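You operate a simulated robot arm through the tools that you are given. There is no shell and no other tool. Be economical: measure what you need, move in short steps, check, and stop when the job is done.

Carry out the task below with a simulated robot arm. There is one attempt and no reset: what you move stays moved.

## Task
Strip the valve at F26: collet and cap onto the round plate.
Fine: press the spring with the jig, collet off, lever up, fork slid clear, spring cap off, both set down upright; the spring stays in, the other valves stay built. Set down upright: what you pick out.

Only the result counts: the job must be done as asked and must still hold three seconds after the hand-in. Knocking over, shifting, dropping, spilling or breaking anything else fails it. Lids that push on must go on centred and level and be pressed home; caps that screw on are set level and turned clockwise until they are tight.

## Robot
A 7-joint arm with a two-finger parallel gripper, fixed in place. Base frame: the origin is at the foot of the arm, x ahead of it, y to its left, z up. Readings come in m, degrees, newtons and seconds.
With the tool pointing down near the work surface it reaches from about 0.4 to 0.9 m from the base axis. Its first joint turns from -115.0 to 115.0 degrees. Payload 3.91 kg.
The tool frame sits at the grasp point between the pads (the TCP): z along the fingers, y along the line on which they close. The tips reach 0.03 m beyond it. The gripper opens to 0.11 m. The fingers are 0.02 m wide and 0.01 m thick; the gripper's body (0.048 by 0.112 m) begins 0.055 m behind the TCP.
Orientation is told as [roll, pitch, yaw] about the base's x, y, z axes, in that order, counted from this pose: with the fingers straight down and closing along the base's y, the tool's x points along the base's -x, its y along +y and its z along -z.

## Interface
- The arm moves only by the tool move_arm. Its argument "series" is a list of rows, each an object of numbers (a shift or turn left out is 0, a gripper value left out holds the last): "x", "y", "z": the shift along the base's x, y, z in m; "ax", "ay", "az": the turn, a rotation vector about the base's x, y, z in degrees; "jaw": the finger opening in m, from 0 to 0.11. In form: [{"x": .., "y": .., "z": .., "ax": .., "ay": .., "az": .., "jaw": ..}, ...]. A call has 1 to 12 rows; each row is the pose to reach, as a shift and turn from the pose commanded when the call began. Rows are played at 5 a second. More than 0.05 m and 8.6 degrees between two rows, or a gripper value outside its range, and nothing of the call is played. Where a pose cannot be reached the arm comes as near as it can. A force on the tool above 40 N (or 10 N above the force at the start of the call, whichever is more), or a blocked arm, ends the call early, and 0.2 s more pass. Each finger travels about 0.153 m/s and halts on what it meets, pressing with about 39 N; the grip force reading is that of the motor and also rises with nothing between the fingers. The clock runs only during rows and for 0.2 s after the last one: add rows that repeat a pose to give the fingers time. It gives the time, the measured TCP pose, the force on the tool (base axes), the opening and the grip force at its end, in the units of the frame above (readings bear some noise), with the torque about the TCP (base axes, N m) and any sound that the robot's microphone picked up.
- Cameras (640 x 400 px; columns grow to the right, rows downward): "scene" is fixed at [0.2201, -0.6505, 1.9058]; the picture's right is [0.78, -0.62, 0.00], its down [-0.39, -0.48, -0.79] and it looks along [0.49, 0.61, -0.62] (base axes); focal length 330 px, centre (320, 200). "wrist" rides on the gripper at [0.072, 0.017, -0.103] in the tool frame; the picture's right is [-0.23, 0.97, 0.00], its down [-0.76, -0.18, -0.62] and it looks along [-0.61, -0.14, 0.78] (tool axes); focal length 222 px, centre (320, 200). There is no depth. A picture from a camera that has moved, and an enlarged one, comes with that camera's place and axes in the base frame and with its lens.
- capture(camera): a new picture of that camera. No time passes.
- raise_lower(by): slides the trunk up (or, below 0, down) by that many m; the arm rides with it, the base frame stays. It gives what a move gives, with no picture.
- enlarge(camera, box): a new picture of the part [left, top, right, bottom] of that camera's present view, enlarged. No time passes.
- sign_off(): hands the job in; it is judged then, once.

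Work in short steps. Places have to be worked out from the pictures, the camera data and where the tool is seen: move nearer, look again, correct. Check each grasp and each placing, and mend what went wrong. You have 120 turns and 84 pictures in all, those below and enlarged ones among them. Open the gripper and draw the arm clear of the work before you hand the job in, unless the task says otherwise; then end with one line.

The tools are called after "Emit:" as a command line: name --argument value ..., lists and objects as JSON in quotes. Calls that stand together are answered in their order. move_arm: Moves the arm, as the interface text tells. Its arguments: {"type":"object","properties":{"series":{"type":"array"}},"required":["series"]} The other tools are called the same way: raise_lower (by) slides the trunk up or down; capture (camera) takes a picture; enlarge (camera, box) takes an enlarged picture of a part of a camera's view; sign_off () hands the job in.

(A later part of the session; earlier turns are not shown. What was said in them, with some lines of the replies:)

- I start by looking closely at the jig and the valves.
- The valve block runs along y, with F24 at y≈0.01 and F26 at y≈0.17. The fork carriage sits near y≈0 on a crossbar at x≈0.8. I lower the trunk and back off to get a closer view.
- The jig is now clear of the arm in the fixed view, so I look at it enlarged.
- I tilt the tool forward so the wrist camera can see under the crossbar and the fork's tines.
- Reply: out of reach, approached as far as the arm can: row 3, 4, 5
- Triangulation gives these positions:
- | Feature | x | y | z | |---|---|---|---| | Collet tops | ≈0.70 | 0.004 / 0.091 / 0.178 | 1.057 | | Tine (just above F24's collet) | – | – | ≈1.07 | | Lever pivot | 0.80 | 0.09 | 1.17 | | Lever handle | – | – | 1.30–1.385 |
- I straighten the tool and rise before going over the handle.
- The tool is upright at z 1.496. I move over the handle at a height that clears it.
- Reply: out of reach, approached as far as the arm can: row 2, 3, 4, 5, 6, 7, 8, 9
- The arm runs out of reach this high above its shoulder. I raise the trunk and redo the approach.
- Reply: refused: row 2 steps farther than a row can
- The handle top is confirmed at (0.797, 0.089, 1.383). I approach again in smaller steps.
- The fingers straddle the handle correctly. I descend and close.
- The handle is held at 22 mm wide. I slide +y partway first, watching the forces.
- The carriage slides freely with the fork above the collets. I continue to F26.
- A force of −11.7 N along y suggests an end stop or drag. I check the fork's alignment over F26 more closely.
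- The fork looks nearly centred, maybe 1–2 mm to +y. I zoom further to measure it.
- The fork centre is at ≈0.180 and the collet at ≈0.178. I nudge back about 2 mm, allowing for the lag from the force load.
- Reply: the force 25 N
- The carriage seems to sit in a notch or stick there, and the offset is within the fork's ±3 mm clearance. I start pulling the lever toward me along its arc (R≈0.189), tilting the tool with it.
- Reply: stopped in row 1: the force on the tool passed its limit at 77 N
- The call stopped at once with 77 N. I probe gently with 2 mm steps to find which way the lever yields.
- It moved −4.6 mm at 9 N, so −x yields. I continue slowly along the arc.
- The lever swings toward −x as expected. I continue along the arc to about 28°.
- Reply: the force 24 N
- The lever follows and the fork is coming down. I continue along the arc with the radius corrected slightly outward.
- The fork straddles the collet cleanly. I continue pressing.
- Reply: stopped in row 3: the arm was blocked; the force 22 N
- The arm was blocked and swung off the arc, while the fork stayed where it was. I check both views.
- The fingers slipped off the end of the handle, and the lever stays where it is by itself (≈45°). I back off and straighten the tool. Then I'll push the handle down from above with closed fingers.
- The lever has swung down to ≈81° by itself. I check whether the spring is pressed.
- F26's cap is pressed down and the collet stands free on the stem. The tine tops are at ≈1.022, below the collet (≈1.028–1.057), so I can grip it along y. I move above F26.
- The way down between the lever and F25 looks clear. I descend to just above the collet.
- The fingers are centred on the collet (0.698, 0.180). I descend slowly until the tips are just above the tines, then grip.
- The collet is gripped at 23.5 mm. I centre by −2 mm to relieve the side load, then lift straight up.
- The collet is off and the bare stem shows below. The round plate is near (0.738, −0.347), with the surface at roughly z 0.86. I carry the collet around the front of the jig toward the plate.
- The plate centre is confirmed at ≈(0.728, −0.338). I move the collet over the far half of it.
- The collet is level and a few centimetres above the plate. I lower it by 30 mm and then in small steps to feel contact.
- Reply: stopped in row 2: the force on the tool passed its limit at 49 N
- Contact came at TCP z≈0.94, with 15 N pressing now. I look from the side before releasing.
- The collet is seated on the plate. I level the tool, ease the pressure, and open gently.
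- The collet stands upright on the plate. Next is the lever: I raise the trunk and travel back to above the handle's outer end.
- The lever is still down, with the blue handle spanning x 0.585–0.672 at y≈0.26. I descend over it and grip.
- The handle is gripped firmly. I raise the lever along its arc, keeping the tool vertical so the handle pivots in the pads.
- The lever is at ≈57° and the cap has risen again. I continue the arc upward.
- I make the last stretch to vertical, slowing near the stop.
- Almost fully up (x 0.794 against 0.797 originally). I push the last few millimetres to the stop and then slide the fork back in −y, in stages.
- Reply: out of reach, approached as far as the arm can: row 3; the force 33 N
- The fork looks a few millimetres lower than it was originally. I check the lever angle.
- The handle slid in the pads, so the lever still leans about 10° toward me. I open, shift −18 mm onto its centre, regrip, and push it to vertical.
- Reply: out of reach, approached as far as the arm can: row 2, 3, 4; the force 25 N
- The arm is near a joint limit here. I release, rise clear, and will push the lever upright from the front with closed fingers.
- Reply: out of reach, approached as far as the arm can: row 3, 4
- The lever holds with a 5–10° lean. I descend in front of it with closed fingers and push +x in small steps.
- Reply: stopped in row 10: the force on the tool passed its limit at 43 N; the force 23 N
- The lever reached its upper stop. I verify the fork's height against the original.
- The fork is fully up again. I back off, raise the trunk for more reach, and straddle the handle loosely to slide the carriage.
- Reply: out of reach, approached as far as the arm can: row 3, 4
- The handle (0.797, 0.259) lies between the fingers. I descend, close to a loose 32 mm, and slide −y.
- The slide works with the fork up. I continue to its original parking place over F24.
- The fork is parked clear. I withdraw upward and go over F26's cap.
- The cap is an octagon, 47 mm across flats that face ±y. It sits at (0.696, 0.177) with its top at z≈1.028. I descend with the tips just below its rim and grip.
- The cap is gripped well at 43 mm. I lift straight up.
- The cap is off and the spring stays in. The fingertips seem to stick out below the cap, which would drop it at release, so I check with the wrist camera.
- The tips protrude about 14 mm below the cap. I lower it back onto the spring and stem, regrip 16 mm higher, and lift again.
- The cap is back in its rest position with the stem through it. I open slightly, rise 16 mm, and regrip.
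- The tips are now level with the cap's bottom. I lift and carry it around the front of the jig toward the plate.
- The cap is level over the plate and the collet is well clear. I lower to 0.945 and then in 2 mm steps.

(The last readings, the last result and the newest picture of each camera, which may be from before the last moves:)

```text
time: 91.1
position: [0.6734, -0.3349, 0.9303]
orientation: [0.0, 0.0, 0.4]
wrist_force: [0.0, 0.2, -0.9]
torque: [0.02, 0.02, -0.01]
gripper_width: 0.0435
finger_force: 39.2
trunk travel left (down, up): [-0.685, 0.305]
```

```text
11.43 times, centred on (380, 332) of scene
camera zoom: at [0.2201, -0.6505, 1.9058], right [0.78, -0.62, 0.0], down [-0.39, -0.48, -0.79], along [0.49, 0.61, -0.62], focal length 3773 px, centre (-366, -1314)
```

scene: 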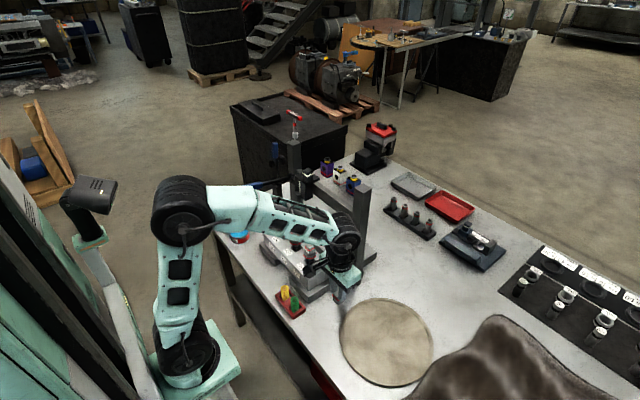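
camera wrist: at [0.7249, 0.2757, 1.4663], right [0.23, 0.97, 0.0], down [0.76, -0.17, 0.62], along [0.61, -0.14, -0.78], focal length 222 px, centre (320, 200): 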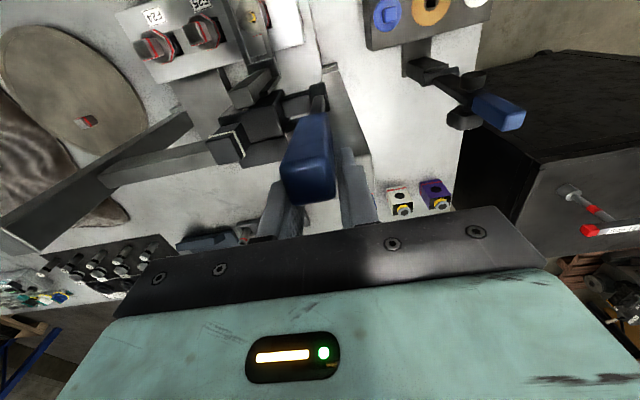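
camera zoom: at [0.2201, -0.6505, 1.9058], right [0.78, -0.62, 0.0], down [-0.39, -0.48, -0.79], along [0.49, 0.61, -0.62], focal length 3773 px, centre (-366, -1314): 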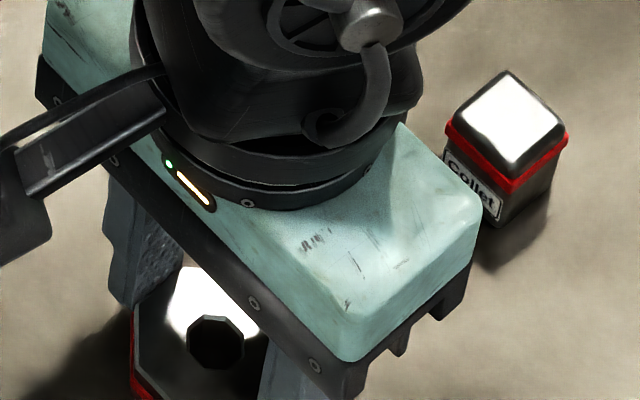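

No contact yet. I continue in 2 mm steps.

Emit:
move_arm --series '[{"z": -0.002}, {"z": -0.004}, {"z": -0.006}, {"z": -0.008}, {"z": -0.01}, {"z": -0.012}, {"z": -0.014}, {"z": -0.016}, {"z": -0.018}, {"z": -0.02}, {"z": -0.022}]'

Emit:
enlarge --camera "scene" --box '[355, 325, 405, 360]'

```text
time: 92.8
position: [0.6749, -0.336, 0.9199]
orientation: [-0.2, -0.4, 0.3]
wrist_force: [-9.6, 2.1, 20.7]
torque: [0.64, 0.47, 0.25]
gripper_width: 0.0434
finger_force: 38.7
trunk travel left (down, up): [-0.685, 0.305]
stopped in row 8: the force on the tool passed its limit at 43 N (the readings are from after the stop); the commanded pose is now the measured one
```

```text
11.43 times, centred on (380, 342) of scene
camera zoom: at [0.2201, -0.6505, 1.9058], right [0.78, -0.62, 0.0], down [-0.39, -0.48, -0.79], along [0.49, 0.61, -0.62], focal length 3773 px, centre (-366, -1429)
```

zoom: 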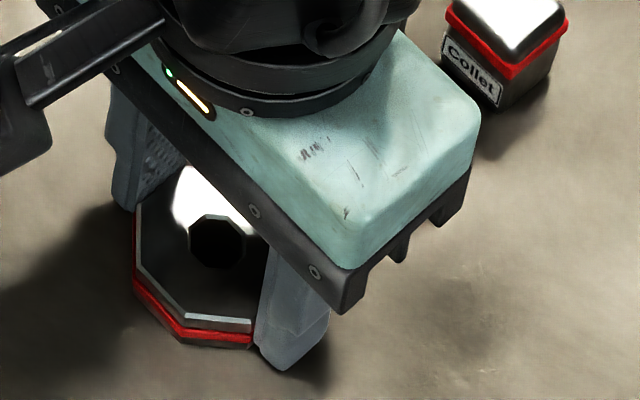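

Contact, with the cap seated flat on the plate. I ease the pressure, open, and withdraw straight up.

Emit:
move_arm --series '[{"z": 0.001, "ay": 0.4}, {"z": 0.001, "ay": 0.4}, {"z": 0.001, "ay": 0.4, "jaw": 0.046}, {"z": 0.001, "ay": 0.4, "jaw": 0.055}, {"z": 0.001, "ay": 0.4, "jaw": 0.065}, {"z": 0.001, "ay": 0.4, "jaw": 0.065}, {"z": 0.02, "ay": 0.4}, {"z": 0.05, "ay": 0.4}, {"z": 0.1, "ay": 0.4}, {"z": 0.15, "ay": 0.4}]'

Emit:
move_arm --series '[{"x": -0.04, "z": 0.04}, {"x": -0.08, "z": 0.08}, {"x": -0.12, "z": 0.11}, {"x": -0.16, "z": 0.13}, {"x": -0.18, "z": 0.15}]'

Emit:
capture --camera "scene"

Emit:
enlarge --camera "scene" --box '[345, 300, 425, 360]'

Emit:
enlarge --camera "scene" --box '[250, 140, 370, 280]'

```text
time: 95.0
position: [0.6776, -0.3366, 1.0681]
orientation: [-0.3, 0.1, 0.4]
wrist_force: [-0.3, -0.5, -0.6]
torque: [0.06, 0.01, 0.0]
gripper_width: 0.0651
finger_force: 0.1
trunk travel left (down, up): [-0.685, 0.305]
```

```text
refused: row 1 steps farther than a row can; nothing moved
```

```text
7 pictures are left
```

scene: 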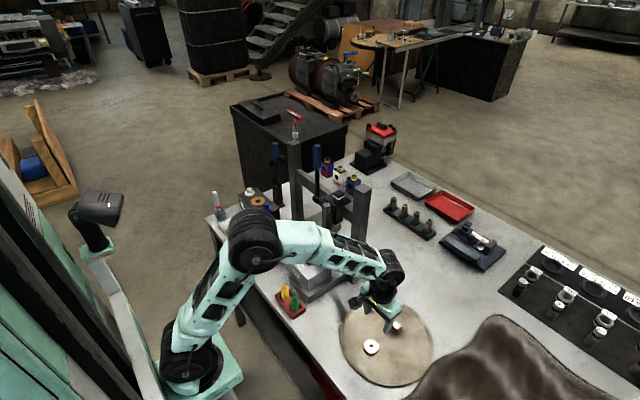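

```text
6.67 times, centred on (385, 330) of scene
camera zoom: at [0.2201, -0.6505, 1.9058], right [0.78, -0.62, 0.0], down [-0.39, -0.48, -0.79], along [0.49, 0.61, -0.62], focal length 2201 px, centre (-113, -667)
```

zoom: 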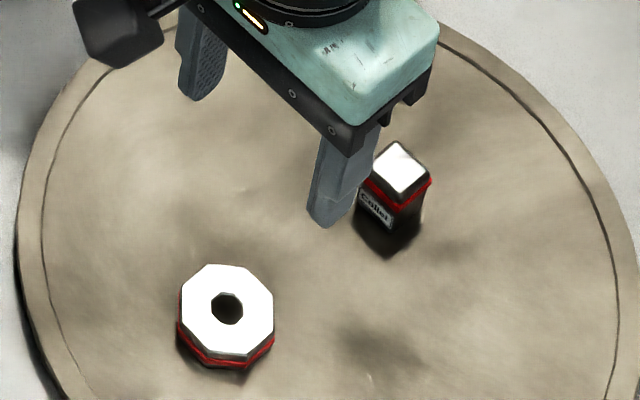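

```text
2.86 times, centred on (310, 210) of scene
camera zoom: at [0.2201, -0.6505, 1.9058], right [0.78, -0.62, 0.0], down [-0.39, -0.48, -0.79], along [0.49, 0.61, -0.62], focal length 943 px, centre (349, 171)
```

zoom: 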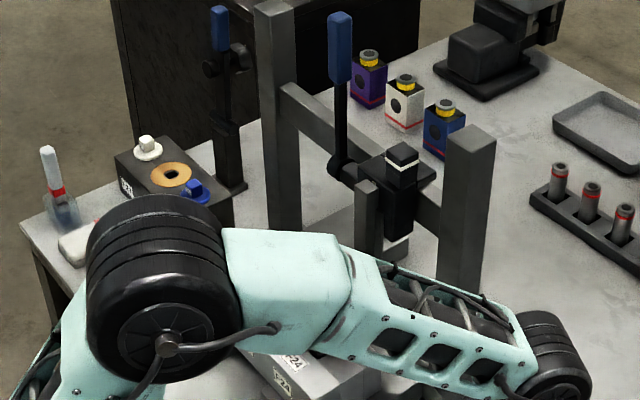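

Both parts stand upright on the plate, and the lever is still up. I raise the arm clear of the work and do a last check of the valves.

Emit:
raise_lower --by 0.3

Emit:
move_arm --series '[{"x": -0.03, "z": 0.02}, {"x": -0.06, "z": 0.04}, {"x": -0.1, "z": 0.06}, {"x": -0.14, "z": 0.08}, {"x": -0.16, "z": 0.1}, {"x": -0.16, "z": 0.1}]'

Emit:
enlarge --camera "scene" --box '[240, 130, 440, 370]'

Emit:
enlarge --camera "scene" --box '[260, 200, 350, 270]'

```text
time: 98.0
position: [0.6758, -0.3361, 1.3673]
orientation: [-0.3, 0.1, 0.3]
wrist_force: [0.2, -0.1, 0.7]
torque: [0.02, -0.02, 0.04]
gripper_width: 0.0654
finger_force: 0.1
trunk travel left (down, up): [-0.985, 0.005]
```

```text
time: 99.4
position: [0.5164, -0.3361, 1.4674]
orientation: [-0.3, 0.1, 0.3]
wrist_force: [0.2, -1.0, 0.3]
torque: [0.02, -0.02, 0.0]
gripper_width: 0.0649
finger_force: 0.1
trunk travel left (down, up): [-0.985, 0.005]
```

```text
1.67 times, centred on (340, 250) of scene
camera zoom: at [0.2201, -0.6505, 1.9058], right [0.78, -0.62, 0.0], down [-0.39, -0.48, -0.79], along [0.49, 0.61, -0.62], focal length 550 px, centre (287, 117)
```

zoom: 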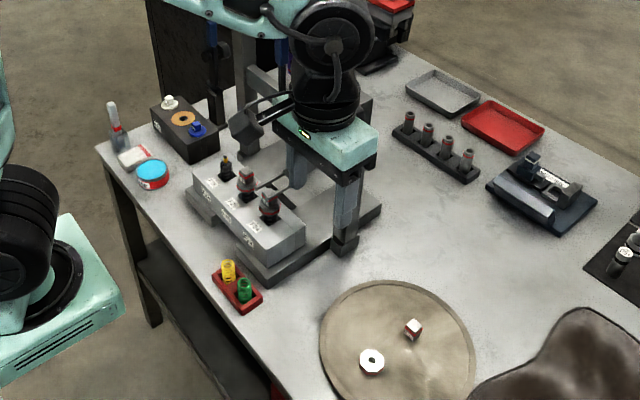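

```text
5.71 times, centred on (305, 235) of scene
camera zoom: at [0.2201, -0.6505, 1.9058], right [0.78, -0.62, 0.0], down [-0.39, -0.48, -0.79], along [0.49, 0.61, -0.62], focal length 1886 px, centre (406, 0)
```

zoom: 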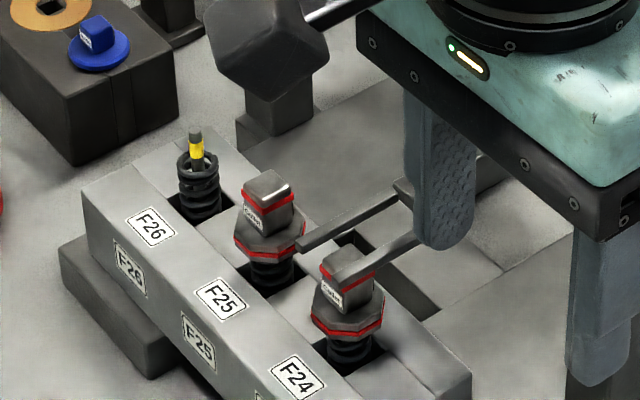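

The checks are good: F26 is stripped with its spring in, and F24 and F25 are intact. The fork is up and clear, both parts are upright on the plate, and the arm is clear, so I hand in.

Emit:
sign_off

```text
The job is handed in.
```

F26 is stripped: its collet and spring cap stand upright on the round plate, the spring is still in, F24 and F25 are still built, and the lever is up with the fork parked over F24, where it started.
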